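You operate a simulated robot arm through the tools that you are given. There is no shell and no other tool. Be economical: measure what you need, move in short steps, check, and stop when the job is done.

You run a simulated robot arm. Do the job below in one go: nothing can be reset, and whatever is moved stays where it is left.

JOB
Pack the gold tin and grey box in the blue case, fit its lid and slide it to the rail.
Fine: both are in the narrow table drawer; shut it. Where these are worked on the way, their far stop is far enough and under half their travel is too little: narrow table drawer.

Only the result counts: the job must be done as asked and must still hold three seconds after the hand-in. Knocking over, shifting, dropping, spilling or breaking anything else fails it. Lids that push on must go on centred and level and be pressed home; caps that screw on are set level and turned clockwise until they are tight.

ROBOT AND FRAMES
A 6-joint arm with a two-finger parallel gripper, fixed in place. Base frame: the origin is at the foot of the arm, x ahead of it, y to its left, z up; the work surface is at about z = 760. Lengths are in mm, angles in degrees, forces in N, time in s.
With the tool pointing down near the work surface it reaches from about 160 to 840 mm from the base axis. Its first joint turns from -166.0 to 166.0 degrees. Payload 3.91 kg.
The tool frame sits at the grasp point between the pads (the TCP): z along the fingers, y along the line on which they close. The tips reach 30 mm beyond it. The gripper opens to 110 mm. The fingers are 20 mm wide and 10 mm thick; the gripper's body (48 by 112 mm) begins 55 mm behind the TCP.
Orientation is that of the tool frame in the base frame, as a unit quaternion [x, y, z, w]. With the fingers straight down and closing along the base's y, the tool's x points along the base's -x, its y along +y and its z along -z.

CONTROLS
- The arm moves only by the tool servo_tool. Its argument "steps" is one flat list of numbers, 7 for each row, row after row: the shift along the tool's x, y, z in cm, then the turn, a rotation vector about the tool's x, y, z in degrees, then the opening in per cent of the stroke, from 0 (shut) to 100 (fully open). In form: [dx, dy, dz, ax, ay, az, fingers, dx, dy, dz, ax, ay, az, fingers, ...]. A call has 1 to 12 rows; each row shifts and turns the commanded pose from where the row before left it, along the tool's axes as they then stand. Rows are played at 5 a second. More than 50 mm and 8.6 degrees between two rows, or a gripper value outside its range, and nothing of the call is played. A pose out of reach is approached as far as the arm can. The call stops where the force on the tool passes 90 N (or 10 N more than at its start, if that is more) or the arm is blocked; 0.2 s more then pass. Each finger travels about 108 mm/s and halts on what it meets, pressing with about 44 N; the grip force reading is that of the motor and also rises with nothing between the fingers. The clock runs only during rows and for 0.2 s after the last one: add rows that do not move to give the fingers time. The reply holds the time, the measured pose of the TCP, the force on the tool along the base axes, the opening and the grip force, in the units named above and with some noise, with the torque about the TCP (base axes, N m) and any sound that the robot's microphone picked up.
- Cameras (640 x 400 px; columns grow to the right, rows downward): "scene" is fixed at [49.1, -500, 1325.3]; the picture's right is [0.57, -0.82, 0.00], its down [-0.68, -0.47, -0.57] and it looks along [0.46, 0.32, -0.82] (base axes); focal length 214 px, centre (320, 200). "wrist" rides on the gripper at [77, 7, -114] in the tool frame; the picture's right is [-0.09, 1.00, 0.00], its down [-0.80, -0.07, -0.59] and it looks along [-0.59, -0.05, 0.80] (tool axes); focal length 270 px, centre (320, 200). There is no depth. A picture from a camera that has moved, and an enlarged one, comes with that camera's place and axes in the base frame and with its lens.
- capture(camera): a new picture of that camera. It takes no simulated time.
- move_column(by): slides the trunk up (or, below 0, down) by that many mm; the arm rides with it, the base frame stays. It gives what a move gives, with no picture.
- zoom(camera, box): a new picture of the part [left, top, right, bottom] of that camera's present view, enlarged. It takes no simulated time.
- hand_in(): hands the job in; it is judged then, once.

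Go step by step. Nothing tells you positions but the pictures and the camera data: compare them with the known pose of the tool, close in by small moves and look again before you grip or let go. The budget is 120 turns and 68 pictures, counting those below and the enlarged ones. Unless the task says otherwise, let go and move clear before handing in, and close with one line.

The tools are called after ">>>" as name(argument=value, ...) on one line, values as JSON. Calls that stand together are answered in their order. servo_tool: Moves the arm, as the interface text tells. Its arguments: {"type":"object","properties":{"steps":{"type":"array","items":{"type":"number"}}},"required":["steps"]} The other tools are called the same way: move_column (by) slides the trunk up or down; capture (camera) takes a picture; zoom (camera, box) takes an enlarged picture of a part of a camera's view; hand_in () hands the job in.

At the start:

```text
time_s: 0.0
tcp_pos: [468.4, -218.1, 1046.5]
tool_rot: [0.0, 1.0, -0.001, 0.0]
force: [-0.7, 0.0, 0.2]
wrist_torque: [-0.03, 0.0, -0.01]
width: 109.9
gripper_force: 0.0
trunk travel left (down, up): [-350.0, 190.0]
```

scene: 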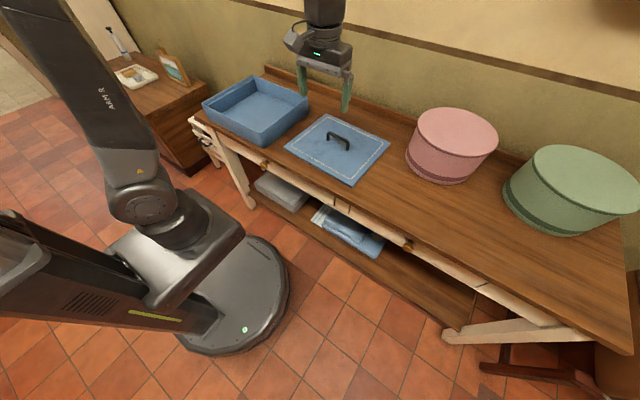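
wrist: 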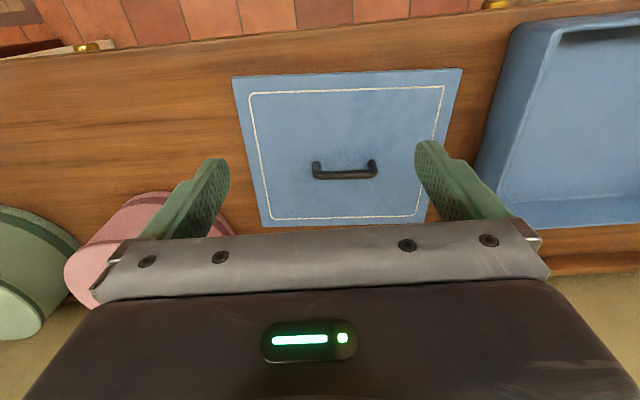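

I see a long narrow table with the blue case, its lid with a handle, and two round boxes; the front has knobs for drawers. I'll zoom in to find the drawer and the rail.

>>> zoom(camera="scene", box=[180, 60, 420, 210])

>>> zoom(camera="scene", box=[320, 100, 640, 300])

>>> zoom(camera="scene", box=[180, 100, 340, 200])

```text
2.67 times, centred on (300, 135) of scene
camera zoom: at [49.1, -500.0, 1325.3], right [0.57, -0.82, 0.0], down [-0.68, -0.47, -0.57], along [0.46, 0.32, -0.82], focal length 572 px, centre (373, 373)
```

zoom: 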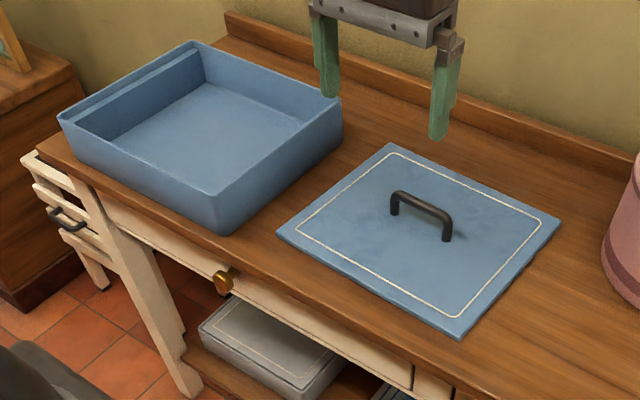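

```text
2.00 times, centred on (480, 200) of scene
camera zoom: at [49.1, -500.0, 1325.3], right [0.57, -0.82, 0.0], down [-0.68, -0.47, -0.57], along [0.46, 0.32, -0.82], focal length 429 px, centre (0, 200)
```

zoom: 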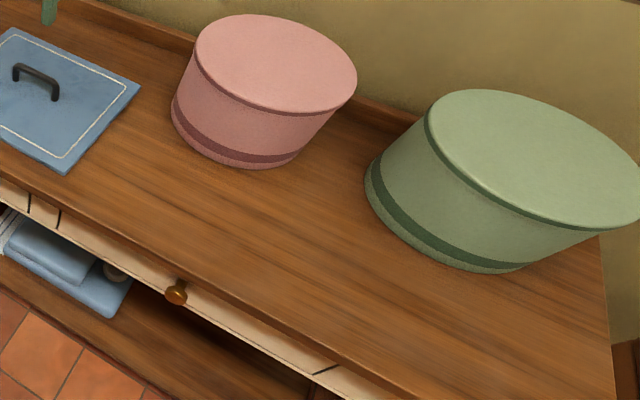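

```text
4.00 times, centred on (260, 150) of scene
camera zoom: at [49.1, -500.0, 1325.3], right [0.57, -0.82, 0.0], down [-0.68, -0.47, -0.57], along [0.46, 0.32, -0.82], focal length 858 px, centre (560, 400)
```

zoom: 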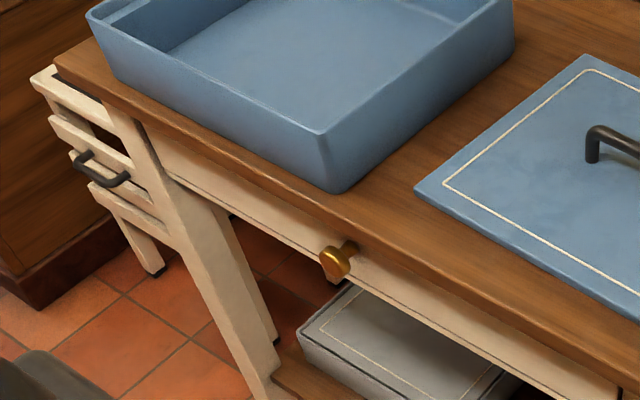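

The front has a wide drawer (about 650 mm, knob y≈16) and a narrow one (about 410 mm, knob y≈-578). I'll check the odd handle at the left end, and the narrow drawer up close.

>>> zoom(camera="scene", box=[180, 100, 260, 150])

>>> zoom(camera="scene", box=[320, 190, 520, 315])

```text
8.00 times, centred on (220, 125) of scene
camera zoom: at [49.1, -500.0, 1325.3], right [0.57, -0.82, 0.0], down [-0.68, -0.47, -0.57], along [0.46, 0.32, -0.82], focal length 1716 px, centre (1120, 800)
```

zoom: 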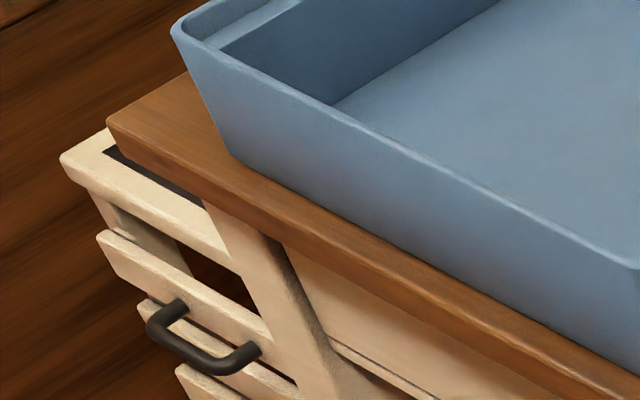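

```text
3.20 times, centred on (420, 252) of scene
camera zoom: at [49.1, -500.0, 1325.3], right [0.57, -0.82, 0.0], down [-0.68, -0.47, -0.57], along [0.46, 0.32, -0.82], focal length 686 px, centre (0, 32)
```

zoom: 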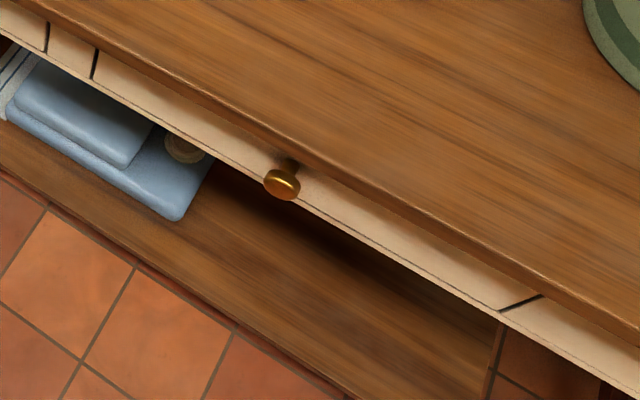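

The left-end handle belongs to a slatted hamper, so the narrow drawer is the right one. I'll move the wrist camera over its knob to measure it.

>>> servo_tool(steps=[1.44, -4, 1.6, 0, 0, 0, 100, 1.44, -4, 1.6, 0, 0, 0, 100, 1.44, -4, 1.6, 0, 0, 0, 100, 1.44, -4, 1.6, 0, 0, 0, 100, 1.44, -4, 1.6, 0, 0, 0, 100, 1.44, -4, 1.6, 0, 0, 0, 100, 1.44, -4, 1.6, 0, 0, 0, 100, 1.44, -4, 1.6, 0, 0, 0, 100, 1.44, -4, 1.6, 0, 0, 0, 100])

>>> capture(camera="wrist")

>>> capture(camera="scene")

```text
time_s: 2.0
tcp_pos: [339.0, -576.7, 899.1]
tool_rot: [-0.001, 1.0, 0.0, 0.0]
force: [-0.6, 0.6, 0.3]
wrist_torque: [-0.01, 0.0, -0.01]
width: 109.9
gripper_force: 0.2
trunk travel left (down, up): [-350.0, 190.0]
```

```text
60 pictures are left
camera wrist: at [261.9, -570.0, 1015.0], right [0.09, 1.0, 0.0], down [0.8, -0.07, 0.59], along [0.59, -0.05, -0.8], focal length 270 px, centre (320, 200)
```

wrist: 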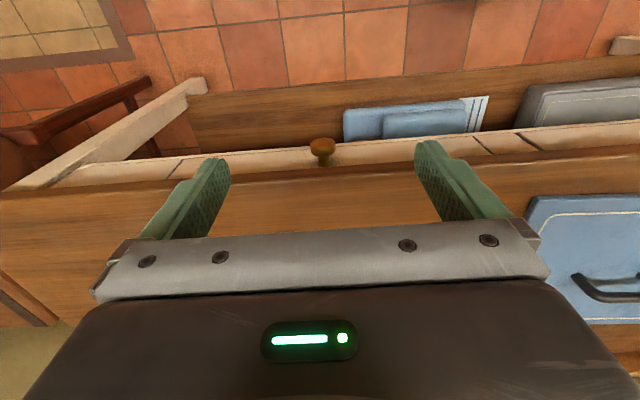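

```text
59 pictures are left
```

scene: 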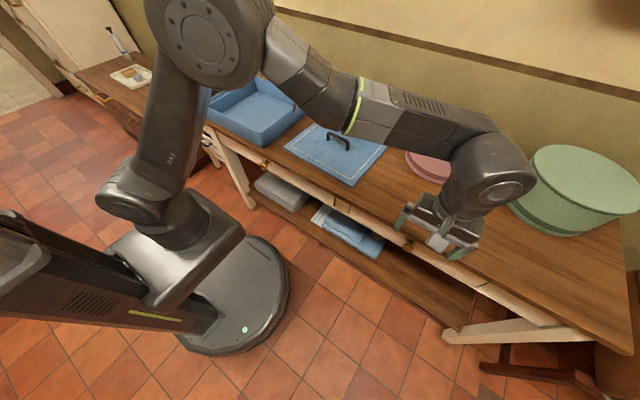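

The narrow drawer's knob is visible between the fingers; I'll lower the hand to get parallax for its height.

>>> servo_tool(steps=[0.5, 0, 4, 0, 0, 0, 100, 0.5, 0, 4, 0, 0, 0, 100, 0.5, 0, 4, 0, 0, 0, 100])

>>> capture(camera="wrist")

```text
time_s: 2.8
tcp_pos: [324.1, -577.6, 781.3]
tool_rot: [-0.001, 1.0, -0.001, -0.001]
force: [0.0, 0.2, 0.4]
wrist_torque: [0.0, 0.0, 0.03]
width: 110.3
gripper_force: 0.0
trunk travel left (down, up): [-350.0, 190.0]
```

```text
58 pictures are left
camera wrist: at [246.4, -569.6, 895.7], right [0.09, 1.0, 0.0], down [0.8, -0.07, 0.59], along [0.59, -0.05, -0.8], focal length 270 px, centre (320, 200)
```

wrist: 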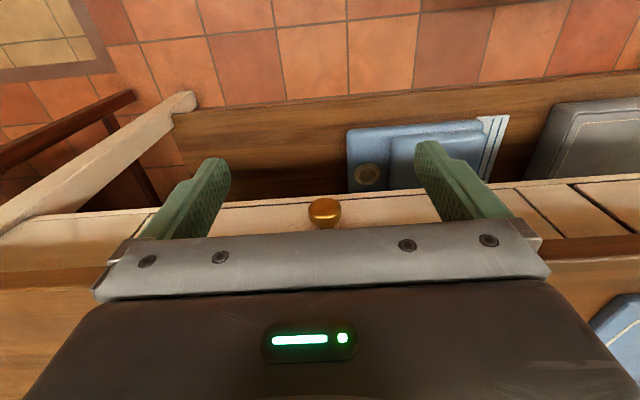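

The knob is about (415, -580, 685), tucked under the tabletop overhang, so I'll pitch the tool about 60° forward to reach in from the front.

>>> servo_tool(steps=[0, 0, 0, 0, -8.5, 0, 100, 0, 0, 0, 0, -8.5, 0, 100, 0, 0, 0, 0, -8.5, 0, 100, 0, 0, 0, 0, -8.5, 0, 100, 0, 0, 0, 0, -8.5, 0, 100, 0, 0, 0, 0, -8.5, 0, 100, 0, 0, 0, 0, -8.5, 0, 100, 0, 0, 0, 0, 0, 0, 100])

>>> capture(camera="wrist")

```text
time_s: 4.6
tcp_pos: [324.4, -577.4, 782.9]
tool_rot: [0.0, 0.868, 0.0, 0.497]
force: [-0.6, -0.5, 0.3]
wrist_torque: [0.02, -0.02, -0.02]
width: 109.9
gripper_force: 0.0
trunk travel left (down, up): [-350.0, 190.0]
```

```text
57 pictures are left
camera wrist: at [185.6, -571.0, 774.1], right [0.04, 1.0, 0.08], down [-0.11, -0.07, 0.99], along [0.99, -0.05, 0.1], focal length 270 px, centre (320, 200)
```

wrist: 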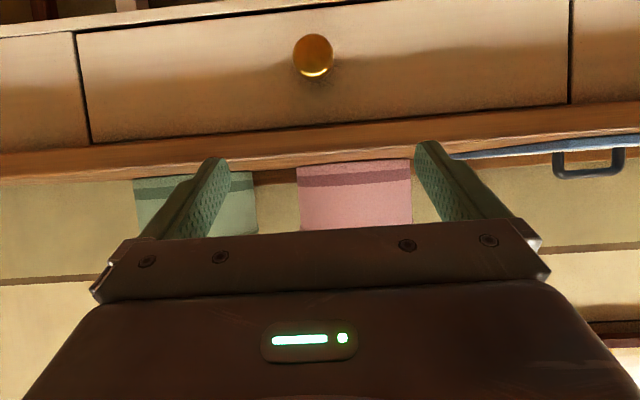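

The drawer front is in clear view, with the knob near (421, -579, 677). I'll line up on it and advance most of the way.

>>> servo_tool(steps=[2.2, 0, 0, 0, 0, 0, 100, 2.25, 0, 0, 0, 0, 0, 100, 0, -0.1, 3, 0, 0, 0, 100, 0, 0, 3, 0, 0, 0, 100, 0, 0, 2.5, 0, 0, 0, 100, 0, 0, 0, 0, 0, 0, 100])

>>> capture(camera="wrist")

>>> zoom(camera="scene", box=[340, 180, 500, 280])

```text
time_s: 6.0
tcp_pos: [376.3, -580.5, 700.3]
tool_rot: [0.0, 0.868, 0.0, 0.497]
force: [-0.2, 0.2, 0.3]
wrist_torque: [0.01, 0.01, -0.01]
width: 109.7
gripper_force: 0.1
trunk travel left (down, up): [-350.0, 190.0]
```

```text
56 pictures are left
camera wrist: at [238.1, -572.9, 692.4], right [0.04, 1.0, 0.08], down [-0.11, -0.07, 0.99], along [0.99, -0.05, 0.1], focal length 270 px, centre (320, 200)
```

wrist: 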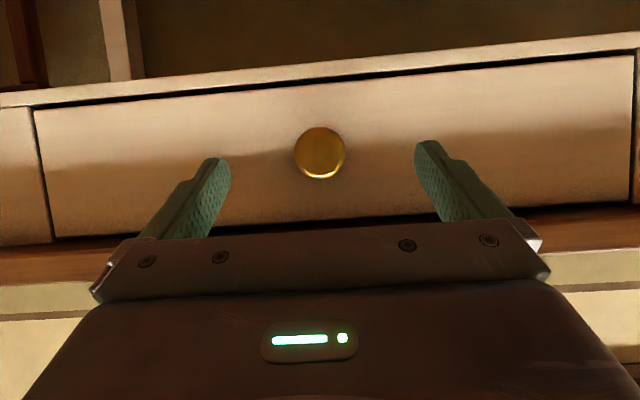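

```text
4.00 times, centred on (420, 230) of scene
camera zoom: at [49.1, -500.0, 1325.3], right [0.57, -0.82, 0.0], down [-0.68, -0.47, -0.57], along [0.46, 0.32, -0.82], focal length 858 px, centre (-80, 80)
```

zoom: 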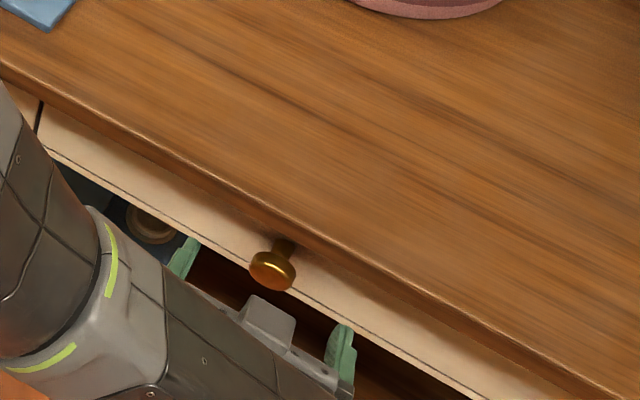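

Well aligned with the knob. I'll advance the last 31 mm and close on the knob head.

>>> servo_tool(steps=[-0.4, 0.05, 1.5, 0, 0, 0, 100, 0, 0, 1.6, 0, 0, 0, 100, 0, 0, 0, 0, 0, 0, 50, 0, 0, 0, 0, 0, 0, 20, 0, 0, 0, 0, 0, 0, 10, 0, 0, 0, 0, 0, 0, 10])

>>> capture(camera="wrist")

```text
time_s: 7.4
tcp_pos: [404.0, -579.6, 688.7]
tool_rot: [0.0, 0.868, 0.0, 0.497]
force: [1.2, -8.2, 0.7]
wrist_torque: [-0.21, -0.07, -0.26]
width: 33.6
gripper_force: 44.9
trunk travel left (down, up): [-350.0, 190.0]
```

```text
54 pictures are left
camera wrist: at [265.1, -573.0, 680.1], right [0.05, 1.0, 0.08], down [-0.11, -0.07, 0.99], along [0.99, -0.05, 0.1], focal length 270 px, centre (320, 200)
```

wrist: 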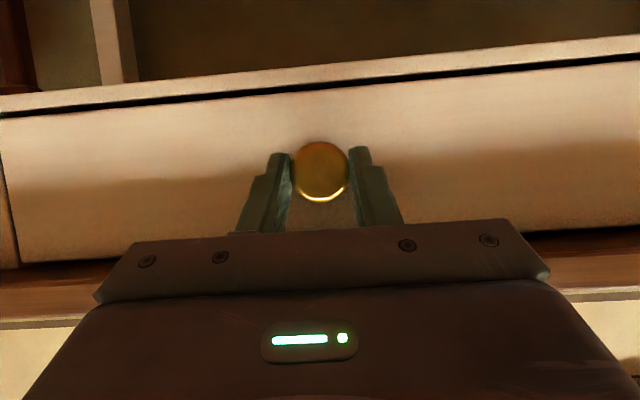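

Gripped at 33.6 mm. Now pull straight back along -x.

>>> servo_tool(steps=[0.51, 0, -0.86, 0, 0, 0, 10, 1.01, 0, -1.72, 0, 0, 0, 10, 1.01, 0, -1.72, 0, 0, 0, 10, 1.01, 0, -1.72, 0, 0, 0, 10, 1.01, 0, -1.72, 0, 0, 0, 10, 1.01, 0, -1.72, 0, 0, 0, 10, 0, 0, 0, 0, 0, 0, 10])

>>> capture(camera="scene")

```text
time_s: 9.0
tcp_pos: [292.7, -578.9, 688.0]
tool_rot: [0.001, 0.868, -0.001, 0.497]
force: [-0.3, -22.9, 10.9]
wrist_torque: [-0.26, -0.74, -0.58]
width: 33.6
gripper_force: 45.5
trunk travel left (down, up): [-350.0, 190.0]
```

```text
53 pictures are left
```

scene: 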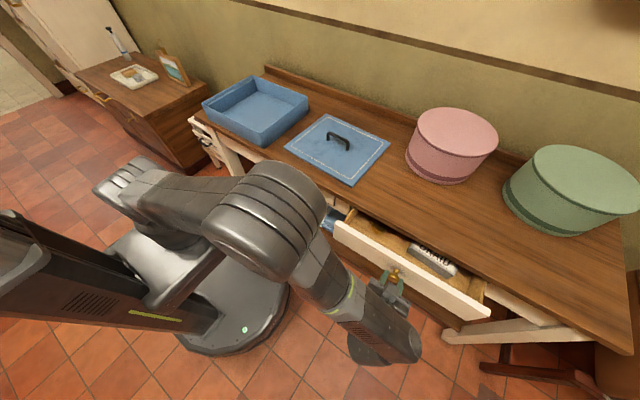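

The drawer is sliding out, with a grey box visible inside. I'll keep pulling toward the stop.

>>> servo_tool(steps=[0, -0.1, 0, 0, 0, 0, 10, 1.01, -0.1, -1.72, 0, 0, 0, 10, 1.01, 0, -1.72, 0, 0, 0, 10, 1.01, 0, -1.72, 0, 0, 0, 10, 1.01, 0, -1.72, 0, 0, 0, 10, 1.01, 0, -1.72, 0, 0, 0, 10, 0, 0, 0, 0, 0, 0, 10])

>>> capture(camera="scene")

```text
time_s: 10.6
tcp_pos: [193.9, -579.7, 688.6]
tool_rot: [0.0, 0.868, 0.002, 0.496]
force: [-0.7, 0.5, 1.9]
wrist_torque: [0.03, -0.35, 0.07]
width: 33.6
gripper_force: 44.8
trunk travel left (down, up): [-350.0, 190.0]
```

```text
52 pictures are left
```

scene: 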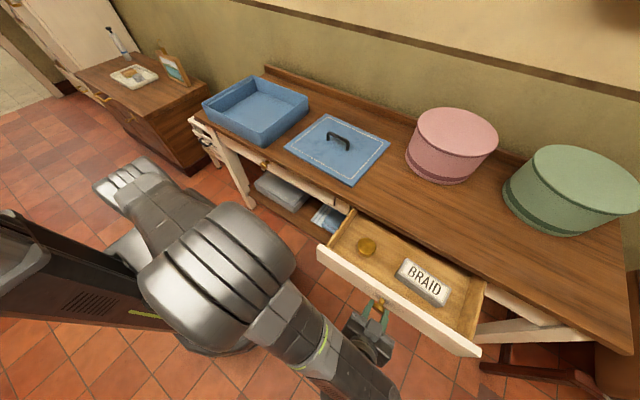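

Both the gold tin and the grey "BRAID" box are visible; I'll pull on toward the far stop.

>>> servo_tool(steps=[1.01, 0, -1.72, 0, 0, 0, 10, 1.01, 0, -1.72, 0, 0, 0, 10, 1.01, 0, -1.72, 0, 0, 0, 10, 1.01, 0, -1.72, 0, 0, 0, 10, 0, 0, 0, 0, 0, 0, 10])

>>> zoom(camera="scene", box=[300, 180, 500, 305])

```text
time_s: 11.8
tcp_pos: [114.3, -580.7, 688.4]
tool_rot: [-0.001, 0.868, 0.002, 0.496]
force: [0.9, 9.9, -15.1]
wrist_torque: [0.03, -0.39, 0.3]
width: 33.3
gripper_force: 44.7
trunk travel left (down, up): [-350.0, 190.0]
```

```text
3.20 times, centred on (400, 242) of scene
camera zoom: at [49.1, -500.0, 1325.3], right [0.57, -0.82, 0.0], down [-0.68, -0.47, -0.57], along [0.46, 0.32, -0.82], focal length 686 px, centre (64, 64)
```

zoom: 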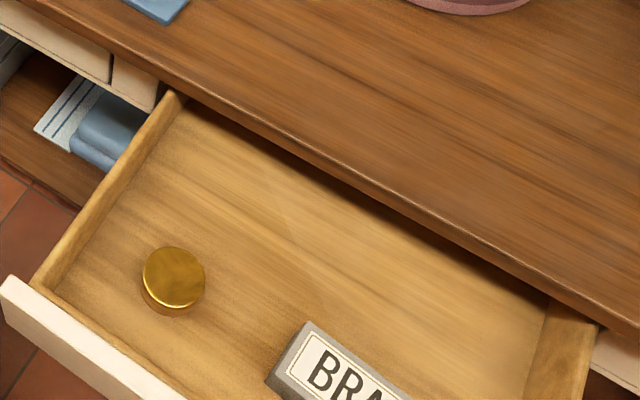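

The drawer is out about 290 mm, well past half. Release the knob, back away, and rise.

>>> servo_tool(steps=[0, 0, 0, 0, 0, 0, 60, 0, 0, 0, 0, 0, 0, 60, 0, 0, 0, 0, 0, 0, 60, 0, 0, -3, 0, 0, 0, 60, 0, 0, -3, 0, 0, 0, 60, -3.45, 0, -2.03, 0, 0, 0, 60, -3.45, 0, -2.03, 0, 0, 0, 60, -3.45, 0, -2.03, 0, 0, 0, 60, -3.45, 0, -2.03, 0, 0, 0, 60])

```text
time_s: 13.8
tcp_pos: [61.8, -582.5, 881.1]
tool_rot: [0.0, 0.869, 0.001, 0.495]
force: [0.5, -0.2, 0.5]
wrist_torque: [-0.01, 0.01, 0.01]
width: 65.9
gripper_force: 0.1
trunk travel left (down, up): [-350.0, 190.0]
```

Clear of the knob. Turn the tool back to vertical and look into the drawer from above.

>>> servo_tool(steps=[0, 0, 0, 0, 8.5, 0, 100, 0, 0, 0, 0, 8.5, 0, 100, 0, 0, 0, 0, 8.5, 0, 100, 0, 0, 0, 0, 8.5, 0, 100, 0, 0, 0, 0, 8.5, 0, 100, 0, 0, 0, 0, 8.5, 0, 100, 0, 0, 0, 0, 8.5, 0, 100, -3.5, 0, 0, 0, 0, 0, 100, -3.5, 0.5, 0, 0, 0, 0, 100, -3.5, 0.5, 0, 0, 0, 0, 100])

>>> capture(camera="wrist")

>>> capture(camera="scene")

```text
time_s: 16.0
tcp_pos: [169.2, -571.6, 879.7]
tool_rot: [0.0, 1.0, 0.0, 0.001]
force: [-0.2, 0.5, 0.3]
wrist_torque: [0.01, 0.01, -0.01]
width: 110.2
gripper_force: 0.2
trunk travel left (down, up): [-350.0, 190.0]
```

```text
50 pictures are left
camera wrist: at [91.7, -564.9, 994.3], right [0.09, 1.0, 0.0], down [0.8, -0.07, 0.59], along [0.59, -0.05, -0.8], focal length 270 px, centre (320, 200)
```

wrist: 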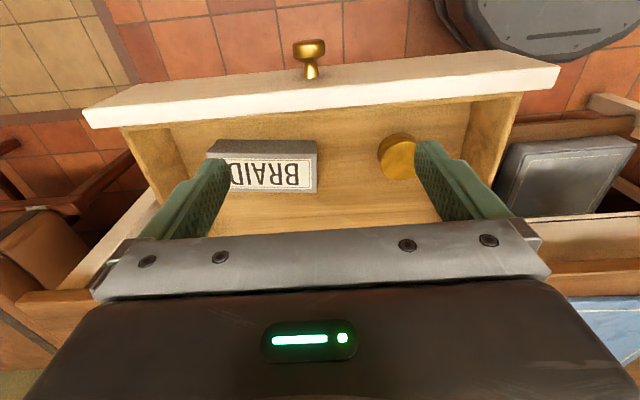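

```text
49 pictures are left
```

scene: 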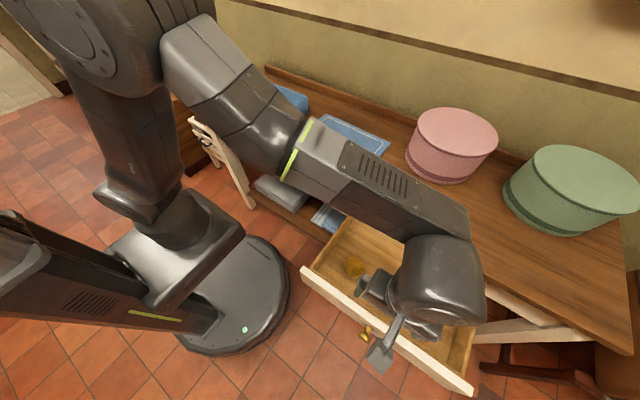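

The tin top is about (278, -468, 658) and the box centre about (285, -655). I'll move closer over the tin.

>>> servo_tool(steps=[-2.5, 2.6, 0, 0, 0, 0, 80, -2.5, 2.6, 1, 0, 0, 0, 80, -2.5, 2.6, 3.5, 0, 0, 0, 80, -2.1, 2.5, 3.5, 0, 0, 0, 80, 0, 0, 4, 0, 0, 0, 80, 0, 0, 0, 0, 0, 0, 80])

>>> capture(camera="wrist")

```text
refused: row 3 steps farther than a row can; nothing moved
```

```text
48 pictures are left
camera wrist: at [91.7, -564.9, 994.3], right [0.09, 1.0, 0.0], down [0.8, -0.07, 0.59], along [0.59, -0.05, -0.8], focal length 270 px, centre (320, 200)
```

wrist: 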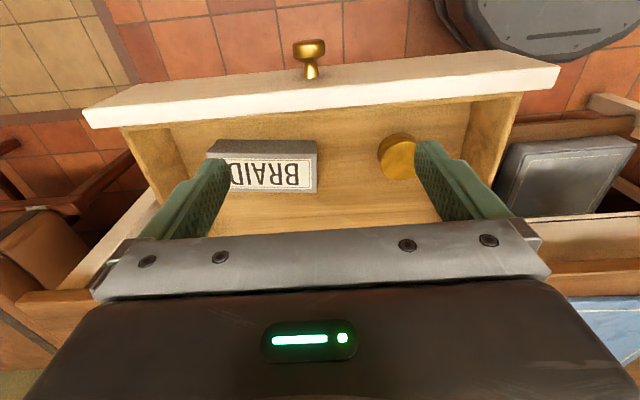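

A row was over-long; I'll resend it with smaller steps.

>>> servo_tool(steps=[-2.5, 2.6, 0, 0, 0, 0, 80, -2.5, 2.6, 1, 0, 0, 0, 80, -2.5, 2.6, 2, 0, 0, 0, 80, -2.1, 2.5, 2, 0, 0, 0, 80, 0, 0, 4, 0, 0, 0, 80, 0, 0, 3, 0, 0, 0, 80, 0, 0, 0, 0, 0, 0, 80])

>>> capture(camera="wrist")

```text
time_s: 17.6
tcp_pos: [264.5, -468.6, 758.5]
tool_rot: [-0.001, 1.0, 0.001, 0.0]
force: [-0.1, 0.4, -0.8]
wrist_torque: [-0.02, 0.0, 0.01]
width: 88.0
gripper_force: 0.0
trunk travel left (down, up): [-350.0, 190.0]
```

```text
47 pictures are left
camera wrist: at [186.3, -461.8, 873.0], right [0.09, 1.0, 0.0], down [0.8, -0.07, 0.59], along [0.59, -0.05, -0.8], focal length 270 px, centre (320, 200)
```

wrist: 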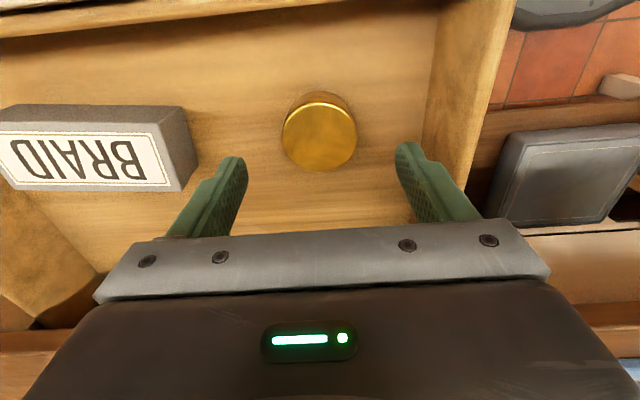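

The tin is 61 mm across with its top at z≈664 and the drawer floor near 644. Descend so the tips overlap its side, then close.

>>> servo_tool(steps=[-1.05, -0.15, 2, 0, 0, 0, 80, 0, 0, 3, 0, 0, 0, 80, 0, 0, 2, 0, 0, 0, 80, 0, 0, 0.8, 0, 0, 0, 80, 0, 0, 0, 0, 0, 0, 80])

>>> capture(camera="wrist")

```text
time_s: 18.8
tcp_pos: [276.1, -469.0, 681.1]
tool_rot: [0.0, 1.0, -0.001, 0.001]
force: [0.3, 0.4, 0.8]
wrist_torque: [-0.01, 0.0, 0.01]
width: 88.2
gripper_force: 0.1
trunk travel left (down, up): [-350.0, 190.0]
```

```text
46 pictures are left
camera wrist: at [197.8, -462.3, 796.1], right [0.09, 1.0, 0.0], down [0.8, -0.07, 0.59], along [0.59, -0.05, -0.8], focal length 270 px, centre (320, 200)
```

wrist: 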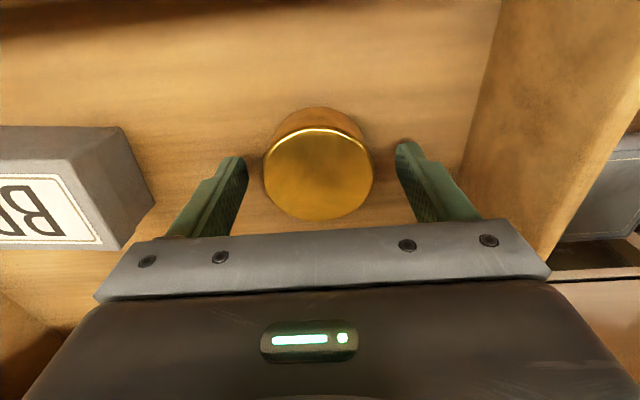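

Centred on the tin. Lower 3 mm more and grip.

>>> servo_tool(steps=[0, 0, 0.25, 0, 0, 0, 80, 0, 0, 0, 0, 0, 0, 60, 0, 0, 0, 0, 0, 0, 45, 0, 0, 0, 0, 0, 0, 45, 0, 0, -1, 0, 0, 0, 45, 0, 0, -2, 0, 0, 0, 45, 0, 0, -3, 0, 0, 0, 45])

>>> capture(camera="wrist")

```text
time_s: 20.4
tcp_pos: [273.1, -468.5, 738.9]
tool_rot: [0.0, 1.0, 0.0, 0.0]
force: [0.1, 0.1, -1.0]
wrist_torque: [-0.01, 0.0, 0.0]
width: 59.0
gripper_force: 44.2
trunk travel left (down, up): [-350.0, 190.0]
```

```text
45 pictures are left
camera wrist: at [194.7, -462.0, 853.8], right [0.09, 1.0, 0.0], down [0.8, -0.07, 0.59], along [0.59, -0.05, -0.8], focal length 270 px, centre (320, 200)
```

wrist: 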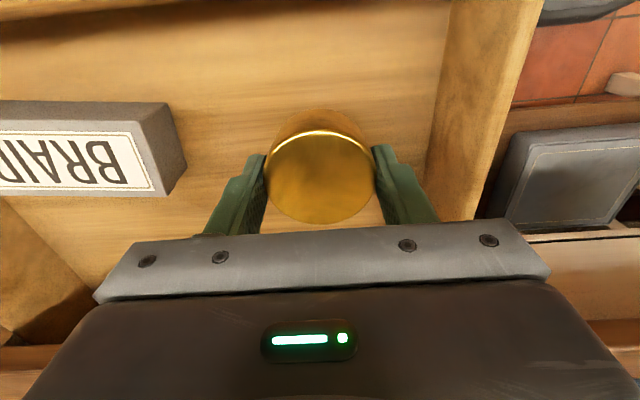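

The tin is held. Lift and carry it toward the case.

>>> servo_tool(steps=[0, 0, -4.7, 0, 0, 0, 45, 0, 0, -4.7, 0, 0, 0, 45, 0, 0, -4.7, 0, 0, 0, 45, 0, 0, -4.7, 0, 0, 0, 45, -1.93, 4.27, 0, 0, 0, 0, 45, -1.93, 4.27, 0, 0, 0, 0, 45, -1.93, 4.27, 0, 0, 0, 0, 45, -1.93, 4.27, 0, 0, 0, 0, 45, -1.93, 4.27, 0, 0, 0, 0, 45, -1.93, 4.27, 0, 0, 0, 0, 45, -1.93, 4.27, 0, 0, 0, 0, 45, -1.93, 4.27, 0, 0, 0, 0, 45])

>>> servo_tool(steps=[-1.93, 4.27, 0, 0, 0, 0, 45, -1.93, 4.27, 0, 0, 0, 0, 45, -1.93, 4.27, 0, 0, 0, 0, 45, -1.93, 4.27, 0, 0, 0, 0, 45, 0, 4.27, -1, 0, 0, 0, 45, 0, 4.27, -1, 0, 0, 0, 45, 0, 0, 0, 0, 0, 0, 45])

>>> capture(camera="wrist")

>>> capture(camera="scene")

```text
time_s: 23.0
tcp_pos: [430.0, -126.6, 927.8]
tool_rot: [0.0, 1.0, 0.0, 0.0]
force: [-0.5, -0.2, -0.8]
wrist_torque: [0.01, 0.0, 0.0]
width: 58.7
gripper_force: 44.0
trunk travel left (down, up): [-350.0, 190.0]
```

```text
time_s: 24.6
tcp_pos: [504.7, 127.9, 947.9]
tool_rot: [0.0, 1.0, 0.0, 0.0]
force: [0.0, 1.2, -1.7]
wrist_torque: [0.01, 0.04, 0.05]
width: 58.8
gripper_force: 43.8
trunk travel left (down, up): [-350.0, 190.0]
```

```text
44 pictures are left
camera wrist: at [428.0, 135.2, 1062.0], right [0.09, 1.0, 0.0], down [0.8, -0.07, 0.59], along [0.59, -0.05, -0.8], focal length 270 px, centre (320, 200)
```

wrist: 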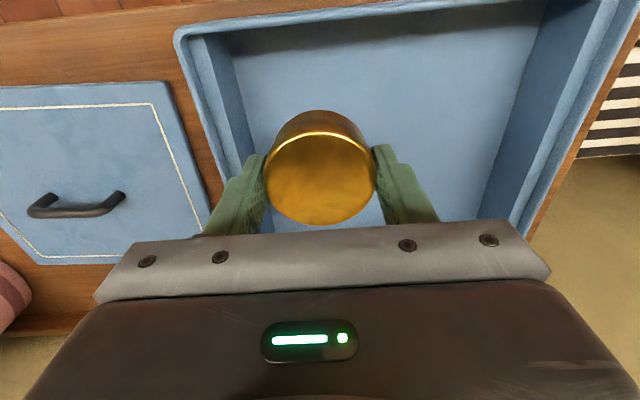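

```text
43 pictures are left
```

scene: 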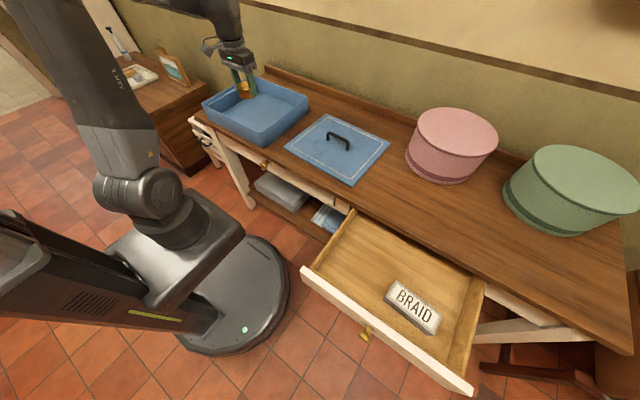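

The case spans roughly x 436–690, y 32–352. I'll set the tin down in its far-left half, around (590, 275).

>>> servo_tool(steps=[-2.1, 3.7, 0, 0, 0, 0, 45, -2.1, 3.7, 0, 0, 0, 0, 45, -2.1, 3.7, 0, 0, 0, 0, 45, -2.1, 3.7, 0, 0, 0, 0, 45, 0, 0, 4, 0, 0, 0, 45, 0, 0, 4, 0, 0, 0, 45, 0, 0, 3, 0, 0, 0, 45, 0, 0, 0, 0, 0, 0, 45])

>>> capture(camera="wrist")

>>> zoom(camera="scene", box=[180, 50, 340, 150])

```text
time_s: 26.4
tcp_pos: [589.0, 276.7, 839.6]
tool_rot: [0.0, 1.0, 0.0, 0.0]
force: [-0.2, 0.4, -1.7]
wrist_torque: [0.0, -0.01, -0.02]
width: 58.6
gripper_force: 44.0
trunk travel left (down, up): [-350.0, 190.0]
```

```text
42 pictures are left
camera wrist: at [511.7, 284.4, 953.2], right [0.09, 1.0, 0.0], down [0.8, -0.07, 0.59], along [0.59, -0.05, -0.8], focal length 270 px, centre (320, 200)
```

wrist: 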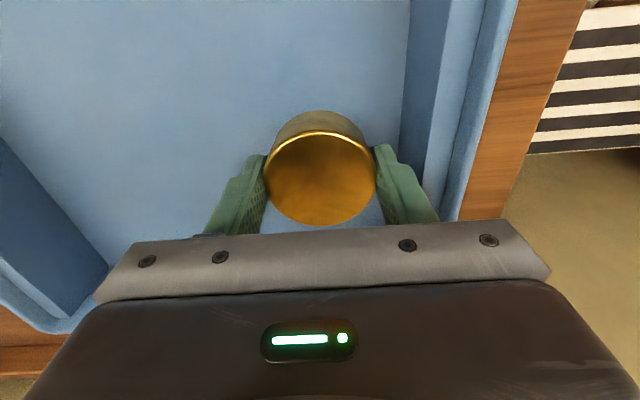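

```text
4.00 times, centred on (260, 100) of scene
camera zoom: at [49.1, -500.0, 1325.3], right [0.57, -0.82, 0.0], down [-0.68, -0.47, -0.57], along [0.46, 0.32, -0.82], focal length 858 px, centre (560, 600)
```

zoom: 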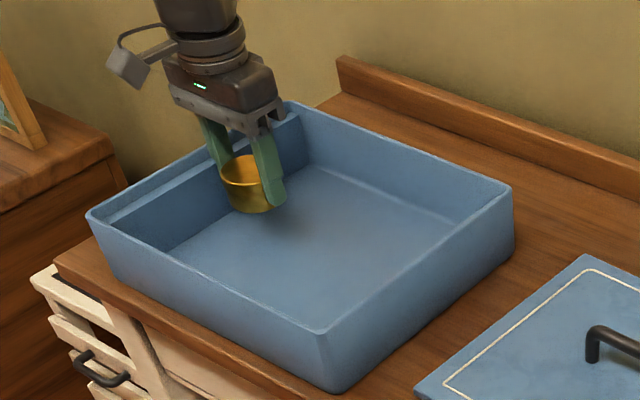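

The tin is in the case clear of the walls. Descend in small steps toward the floor.

>>> servo_tool(steps=[0, 0, 2, 0, 0, 0, 45, 0, 0, 0.8, 0, 0, 0, 45, 0, 0, 0.5, 0, 0, 0, 45, 0, 0, 0, 0, 0, 0, 45])

```text
time_s: 27.4
tcp_pos: [590.0, 277.3, 804.7]
tool_rot: [0.0, 1.0, -0.001, 0.001]
force: [0.3, 0.6, 0.0]
wrist_torque: [-0.01, 0.0, 0.04]
width: 58.7
gripper_force: 43.7
trunk travel left (down, up): [-350.0, 190.0]
```

>>> servo_tool(steps=[0, 0, 0.2, 0, 0, 0, 45, 0, 0, 0, 0, 0, 0, 45])

>>> zoom(camera="scene", box=[200, 60, 300, 122])

```text
time_s: 28.0
tcp_pos: [590.0, 275.5, 804.0]
tool_rot: [0.0, 1.0, -0.001, 0.001]
force: [0.3, 0.6, 1.9]
wrist_torque: [-0.04, 0.03, 0.0]
width: 58.6
gripper_force: 44.2
trunk travel left (down, up): [-350.0, 190.0]
```

```text
6.40 times, centred on (250, 91) of scene
camera zoom: at [49.1, -500.0, 1325.3], right [0.57, -0.82, 0.0], down [-0.68, -0.47, -0.57], along [0.46, 0.32, -0.82], focal length 1373 px, centre (768, 898)
```

zoom: 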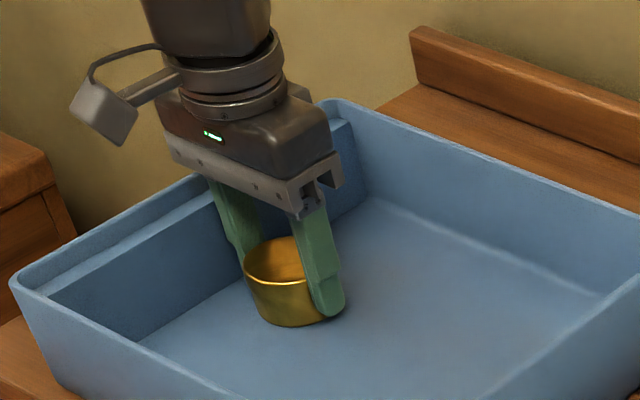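

Contact is starting; one more small press and then release.

>>> servo_tool(steps=[0, 0, 0.2, 0, 0, 0, 45, 0, 0, 0, 0, 0, 0, 45])

```text
time_s: 28.6
tcp_pos: [590.1, 276.0, 802.1]
tool_rot: [-0.001, 1.0, 0.001, 0.003]
force: [2.4, 1.7, 22.3]
wrist_torque: [-0.21, 0.23, -0.05]
width: 58.7
gripper_force: 44.2
trunk travel left (down, up): [-350.0, 190.0]
```

The tin is on the case floor (22 N). Release and rise.

>>> servo_tool(steps=[0, 0, -0.1, 0, 0, 0, 60, 0, 0, 0, 0, 0, 0, 65, 0, 0, 0, 0, 0, 0, 65, 0, 0, -4, 0, 0, 0, 65, 0, 0, -4.5, 0, 0, 0, 65, 0, 0, -4.5, 0, 0, 0, 65, 1, -4.5, 0, 0, 0, 0, 80, 1, -4.5, 0, 0, 0, 0, 100, 1, -4.5, 0, 0, 0, 0, 100, 0, 0, 0, 0, 0, 0, 100])

>>> capture(camera="wrist")

```text
time_s: 30.8
tcp_pos: [562.0, 142.7, 931.4]
tool_rot: [-0.001, 1.0, 0.0, 0.0]
force: [0.2, -0.6, -0.2]
wrist_torque: [-0.02, 0.0, -0.03]
width: 110.2
gripper_force: 0.0
trunk travel left (down, up): [-350.0, 190.0]
```

```text
39 pictures are left
camera wrist: at [483.7, 149.2, 1046.7], right [0.09, 1.0, 0.0], down [0.8, -0.07, 0.59], along [0.59, -0.05, -0.8], focal length 270 px, centre (320, 200)
```

wrist: 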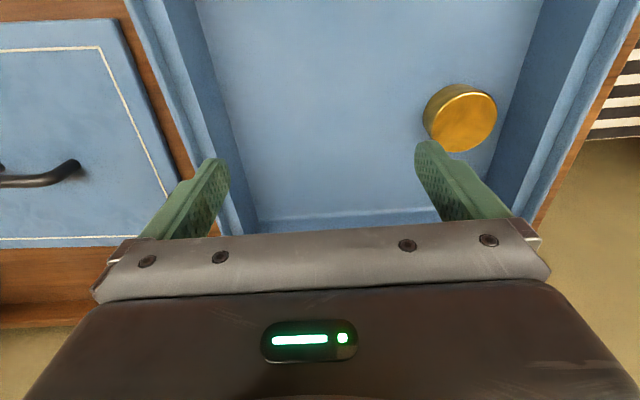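

The tin is well placed. Now go back for the grey box, which needs the hand yawed 90° so it closes across the box's 60 mm width.

>>> servo_tool(steps=[1.61, -4.35, 0, 0, 0, 0, 100, 1.61, -4.35, 0, 0, 0, 0, 100, 1.61, -4.35, 0, 0, 0, 0, 100, 1.61, -4.35, 0, 0, 0, 0, 100, 1.61, -4.35, 0, 0, 0, 0, 100, 1.61, -4.35, 0, 0, 0, 0, 100, 1.61, -4.35, 0, 0, 0, 0, 100, 1.61, -4.35, 0, 0, 0, 0, 100, 1.61, -4.35, 0, 0, 0, 0, 100, 1.61, -4.35, 0, 0, 0, 0, 100, 1.61, -4.35, 0, 0, 0, 0, 100, 1.61, -4.35, 0, 0, 0, 0, 100])

>>> servo_tool(steps=[1.61, -4.35, 0, 0, 0, 0, 100, 1.61, -4.35, 0, 0, 0, 0, 100, 1.61, -4.35, 0, 0, 0, 0, 100, 1.61, -4.35, 0, 0, 0, 0, 100, 1.61, -4.35, 0, 0, 0, 0, 100, 0, 0, 0, 0, 0, 8.2, 100, 0, 0, 0, 0, 0, 8.2, 100, 0, 0, 0, 0, 0, 8.2, 100, 0, 0, 0, 0, 0, 8.2, 100, 0, 0, 0, 0, 0, 8.2, 100, 0, 0, 0, 0, 0, 8.2, 100, 0, 0, 0, 0, 0, 8.2, 100])

>>> servo_tool(steps=[0, 0, 0, 0, 0, 8.2, 100, 0, 0, 0, 0, 0, 8.2, 100, 0, 0, 0, 0, 0, 8.2, 100, 0, 0, 0, 0, 0, 8, 100, 0, 0, 0, 0, 0, 0, 100])

>>> capture(camera="wrist")

```text
time_s: 33.4
tcp_pos: [365.7, -380.3, 931.5]
tool_rot: [0.0, 1.0, 0.0, 0.001]
force: [-0.4, -0.3, 0.5]
wrist_torque: [0.02, 0.02, 0.0]
width: 109.8
gripper_force: 0.0
trunk travel left (down, up): [-350.0, 190.0]
```

```text
time_s: 36.0
tcp_pos: [286.4, -598.6, 931.4]
tool_rot: [0.481, 0.877, 0.0, 0.0]
force: [0.2, 0.2, -0.3]
wrist_torque: [0.02, -0.04, 0.03]
width: 110.1
gripper_force: 0.1
trunk travel left (down, up): [-350.0, 190.0]
```

```text
time_s: 37.2
tcp_pos: [286.6, -597.4, 931.9]
tool_rot: [0.708, 0.707, -0.001, 0.0]
force: [0.2, 0.1, 0.5]
wrist_torque: [0.04, -0.02, 0.0]
width: 110.2
gripper_force: 0.1
trunk travel left (down, up): [-350.0, 190.0]
```

```text
38 pictures are left
camera wrist: at [292.1, -521.1, 1045.8], right [1.0, -0.09, 0.0], down [-0.07, -0.8, 0.59], along [-0.05, -0.59, -0.8], focal length 270 px, centre (320, 200)
```

wrist: 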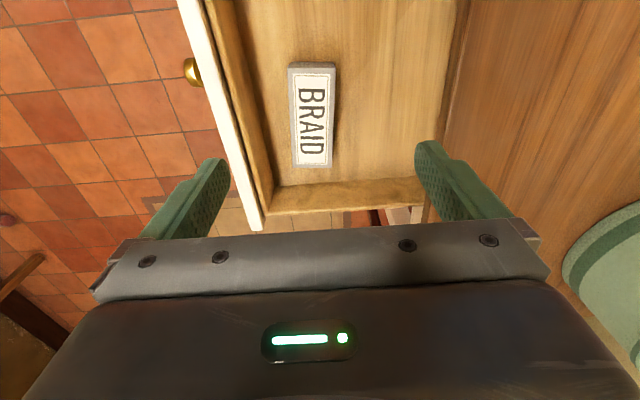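

Clear view: the box is about 132×59 mm, centred near (270, -655), yawed about 5°. I'll align and descend partway, then check.

>>> servo_tool(steps=[-3, -0.8, 0, 0, 0, 0, 100, -2.76, -0.86, 0, 0, 0, 0, 100, 0, 0, 0, 0, 0, 5, 100, 0, 0, 4.5, 0, 0, 0, 100, 0, 0, 4.5, 0, 0, 0, 100, 0, 0, 4.5, 0, 0, 0, 100, 0, 0, 3, 0, 0, 0, 100, 0, 0, 0, 0, 0, 0, 100])

>>> capture(camera="wrist")

```text
time_s: 39.0
tcp_pos: [270.3, -655.6, 765.9]
tool_rot: [0.737, 0.676, 0.0, 0.0]
force: [0.3, -0.8, 0.8]
wrist_torque: [0.02, 0.01, 0.01]
width: 109.9
gripper_force: 0.0
trunk travel left (down, up): [-350.0, 190.0]
```

```text
37 pictures are left
camera wrist: at [283.0, -579.7, 880.9], right [0.98, -0.17, 0.0], down [-0.14, -0.79, 0.59], along [-0.1, -0.59, -0.8], focal length 270 px, centre (320, 200)
```

wrist: 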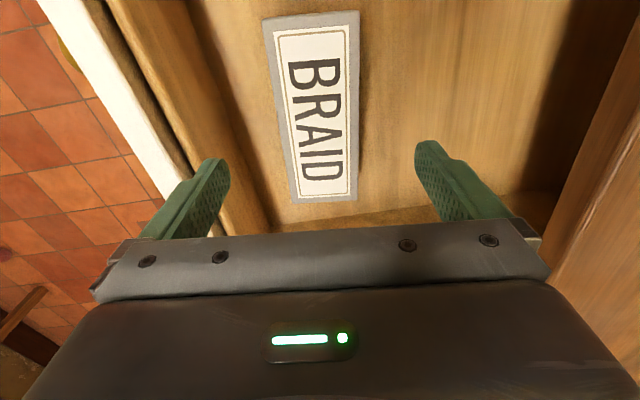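

Aligned within a couple of millimetres. Descend and grip.

>>> servo_tool(steps=[0.5, 0.1, 4, 0, 0, 0, 100, 0, 0, 3.4, 0, 0, 0, 100, 0, 0, 0, 0, 0, 0, 100, 0, 0, 0, 0, 0, 0, 65, 0, 0, 0, 0, 0, 0, 45, 0, 0, 0, 0, 0, 0, 45, 0, 0, 0, 0, 0, 0, 45])

>>> capture(camera="wrist")

```text
time_s: 40.6
tcp_pos: [271.8, -651.8, 692.8]
tool_rot: [0.737, 0.675, 0.0, 0.0]
force: [0.4, 0.4, 0.5]
wrist_torque: [-0.04, -0.01, -0.01]
width: 59.3
gripper_force: 43.3
trunk travel left (down, up): [-350.0, 190.0]
```

```text
36 pictures are left
camera wrist: at [284.6, -575.1, 806.6], right [0.98, -0.17, 0.0], down [-0.14, -0.79, 0.59], along [-0.1, -0.59, -0.8], focal length 270 px, centre (320, 200)
```

wrist: 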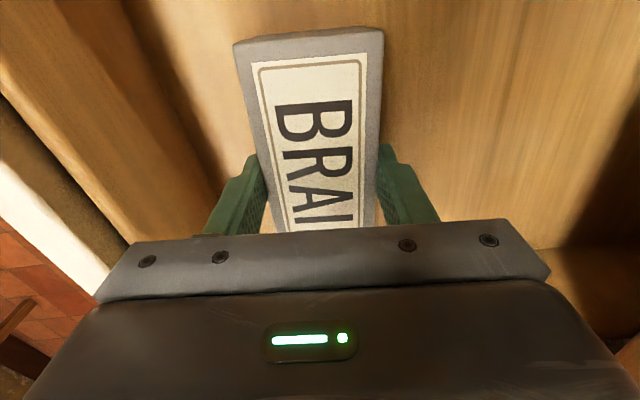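

The box is gripped at 59 mm. Lift, square up the yaw and carry it to the case.

>>> servo_tool(steps=[0, 0, -2, 0, 0, 0, 45, 0, 0, -4.4, 0, 0, 0, 45, 0, 0, -4.4, 0, 0, 0, 45, 0, 0, -4.4, 0, 0, 0, 45, 0, 0, -4.4, 0, 0, 0, 45, 0, 0, -4.4, 0, 0, 0, 45, 0, 0, 0, 0, 0, -5, 45, 4.37, 1.66, 0, 0, 0, 0, 45, 4.37, 1.66, 0, 0, 0, 0, 45, 4.37, 1.66, 0, 0, 0, 0, 45, 4.37, 1.66, 0, 0, 0, 0, 45, 4.37, 1.66, 0, 0, 0, 0, 45])

>>> servo_tool(steps=[4.37, 1.66, 0, 0, 0, 0, 45, 4.37, 1.66, 0, 0, 0, 0, 45, 4.37, 1.66, 0, 0, 0, 0, 45, 4.37, 1.66, 0, 0, 0, 0, 45, 4.37, 1.66, 0, 0, 0, 0, 45, 4.37, 1.66, 0, 0, 0, 0, 45, 4.37, 1.66, 0, 0, 0, 0, 45, 4.37, 1.66, 0, 0, 0, 0, 45, 4.37, 1.66, 0, 0, 0, 0, 45, 4.37, 1.66, 0, 0, 0, 0, 45, 4.37, 1.66, 0, 0, 0, 0, 45, 4.37, 1.66, 0, 0, 0, 0, 45])

>>> capture(camera="wrist")

```text
time_s: 43.2
tcp_pos: [354.4, -431.1, 932.8]
tool_rot: [0.706, 0.708, 0.0, 0.0]
force: [-0.9, -0.2, -0.8]
wrist_torque: [0.01, 0.03, -0.01]
width: 59.4
gripper_force: 43.7
trunk travel left (down, up): [-350.0, 190.0]
```

```text
time_s: 45.8
tcp_pos: [554.4, 93.0, 933.0]
tool_rot: [0.708, 0.707, 0.0, -0.001]
force: [0.6, -0.1, -1.0]
wrist_torque: [0.03, -0.01, 0.01]
width: 59.1
gripper_force: 44.0
trunk travel left (down, up): [-350.0, 190.0]
```

```text
35 pictures are left
camera wrist: at [560.0, 170.7, 1047.7], right [1.0, -0.09, 0.0], down [-0.07, -0.8, 0.59], along [-0.05, -0.59, -0.8], focal length 270 px, centre (320, 200)
```

wrist: 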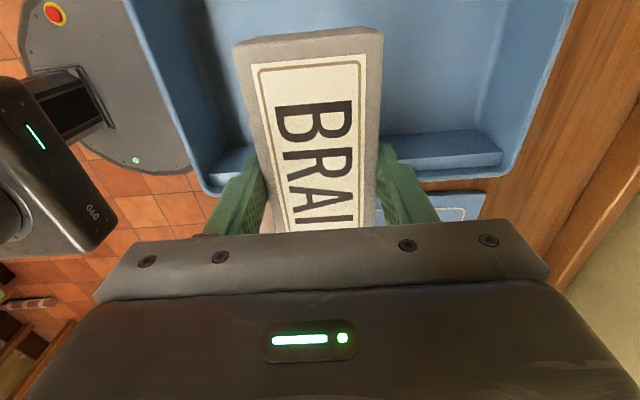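

The box is above the case. Shift to (585, 145) and descend.

>>> servo_tool(steps=[2.6, 1.5, 0, 0, 0, 0, 45, 2.6, 1.5, 0, 0, 0, 0, 45, 0, 0, 4, 0, 0, 0, 45, 0, 0, 4, 0, 0, 0, 45, 0, 0, 0, 0, 0, 0, 45])

>>> zoom(camera="scene", box=[180, 50, 340, 150])

```text
time_s: 47.0
tcp_pos: [583.7, 145.2, 852.9]
tool_rot: [0.707, 0.707, 0.001, 0.0]
force: [0.3, 1.0, -1.2]
wrist_torque: [-0.02, 0.0, 0.01]
width: 59.1
gripper_force: 44.1
trunk travel left (down, up): [-350.0, 190.0]
```

```text
4.00 times, centred on (260, 100) of scene
camera zoom: at [49.1, -500.0, 1325.3], right [0.57, -0.82, 0.0], down [-0.68, -0.47, -0.57], along [0.46, 0.32, -0.82], focal length 858 px, centre (560, 600)
```

zoom: 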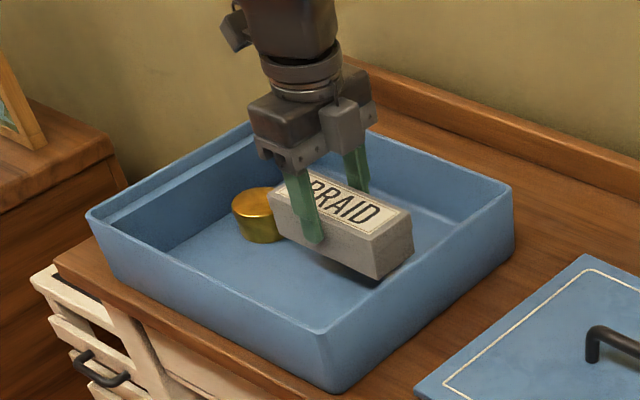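

>>> servo_tool(steps=[0, 0, 2.5, 0, 0, 0, 45, 0, 0, 0.8, 0, 0, 0, 45, 0, 0, 0.2, 0, 0, 0, 45, 0, 0, 0, 0, 0, 0, 45])

```text
time_s: 48.0
tcp_pos: [583.2, 144.8, 816.2]
tool_rot: [0.707, 0.707, 0.0, -0.001]
force: [0.3, 0.6, -0.9]
wrist_torque: [-0.01, 0.01, 0.02]
width: 59.0
gripper_force: 44.4
trunk travel left (down, up): [-350.0, 190.0]
```

>>> servo_tool(steps=[0, 0, 0.2, 0, 0, 0, 45, 0, 0, 0.1, 0, 0, 0, 45, 0, 0, 0, 0, 0, 0, 45])

```text
time_s: 48.8
tcp_pos: [581.8, 144.8, 816.2]
tool_rot: [0.707, 0.708, 0.003, 0.0]
force: [3.0, 2.2, 21.8]
wrist_torque: [-0.31, 0.53, -0.07]
width: 59.0
gripper_force: 44.0
trunk travel left (down, up): [-350.0, 190.0]
```

The box is on the floor (22 N). Release, rise, and view the case and lid.

>>> servo_tool(steps=[0, 0, -0.1, 0, 0, 0, 65, 0, 0, 0, 0, 0, 0, 75, 0, 0, 0, 0, 0, 0, 75, 0, 0, -4.5, 0, 0, 0, 75, 0, 0, -4.8, 0, 0, 0, 75, 0, 0, -4.8, 0, 0, 0, 75, 0, 0, -4.8, 0, 0, 0, 75, 4.5, 0, -1, 0, 0, 0, 75, 4.5, 0, -1, 0, 0, 0, 75, 4.5, 0, -1, 0, 0, 0, 75, 4.5, 0, -1, 0, 0, 0, 75, 0, 0, 0, 0, 0, 0, 75])

>>> capture(camera="wrist")

>>> zoom(camera="scene", box=[180, 50, 340, 150])

```text
time_s: 51.4
tcp_pos: [584.4, 323.6, 1045.4]
tool_rot: [0.708, 0.707, 0.0, 0.0]
force: [-0.5, 0.0, 0.3]
wrist_torque: [0.0, 0.0, 0.0]
width: 82.6
gripper_force: 0.1
trunk travel left (down, up): [-350.0, 190.0]
```

```text
33 pictures are left
camera wrist: at [589.4, 400.9, 1159.4], right [1.0, -0.09, 0.0], down [-0.07, -0.8, 0.59], along [-0.05, -0.59, -0.8], focal length 270 px, centre (320, 200)
```

wrist: 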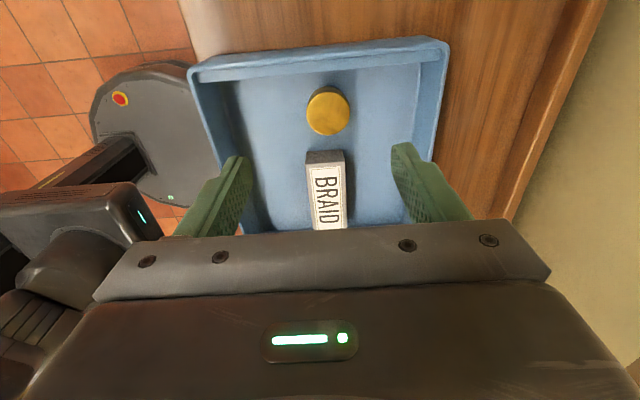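

```text
4.00 times, centred on (260, 100) of scene
camera zoom: at [49.1, -500.0, 1325.3], right [0.57, -0.82, 0.0], down [-0.68, -0.47, -0.57], along [0.46, 0.32, -0.82], focal length 858 px, centre (560, 600)
```

zoom: 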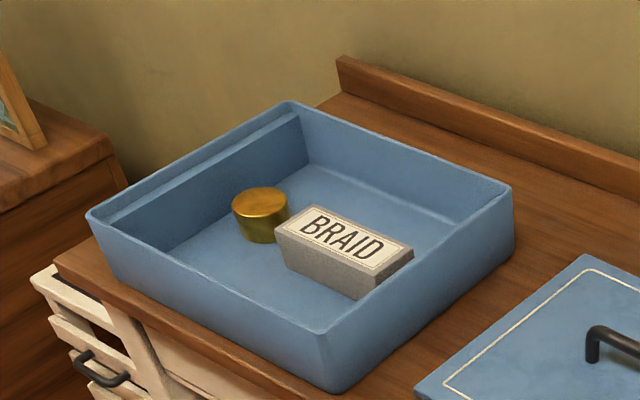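

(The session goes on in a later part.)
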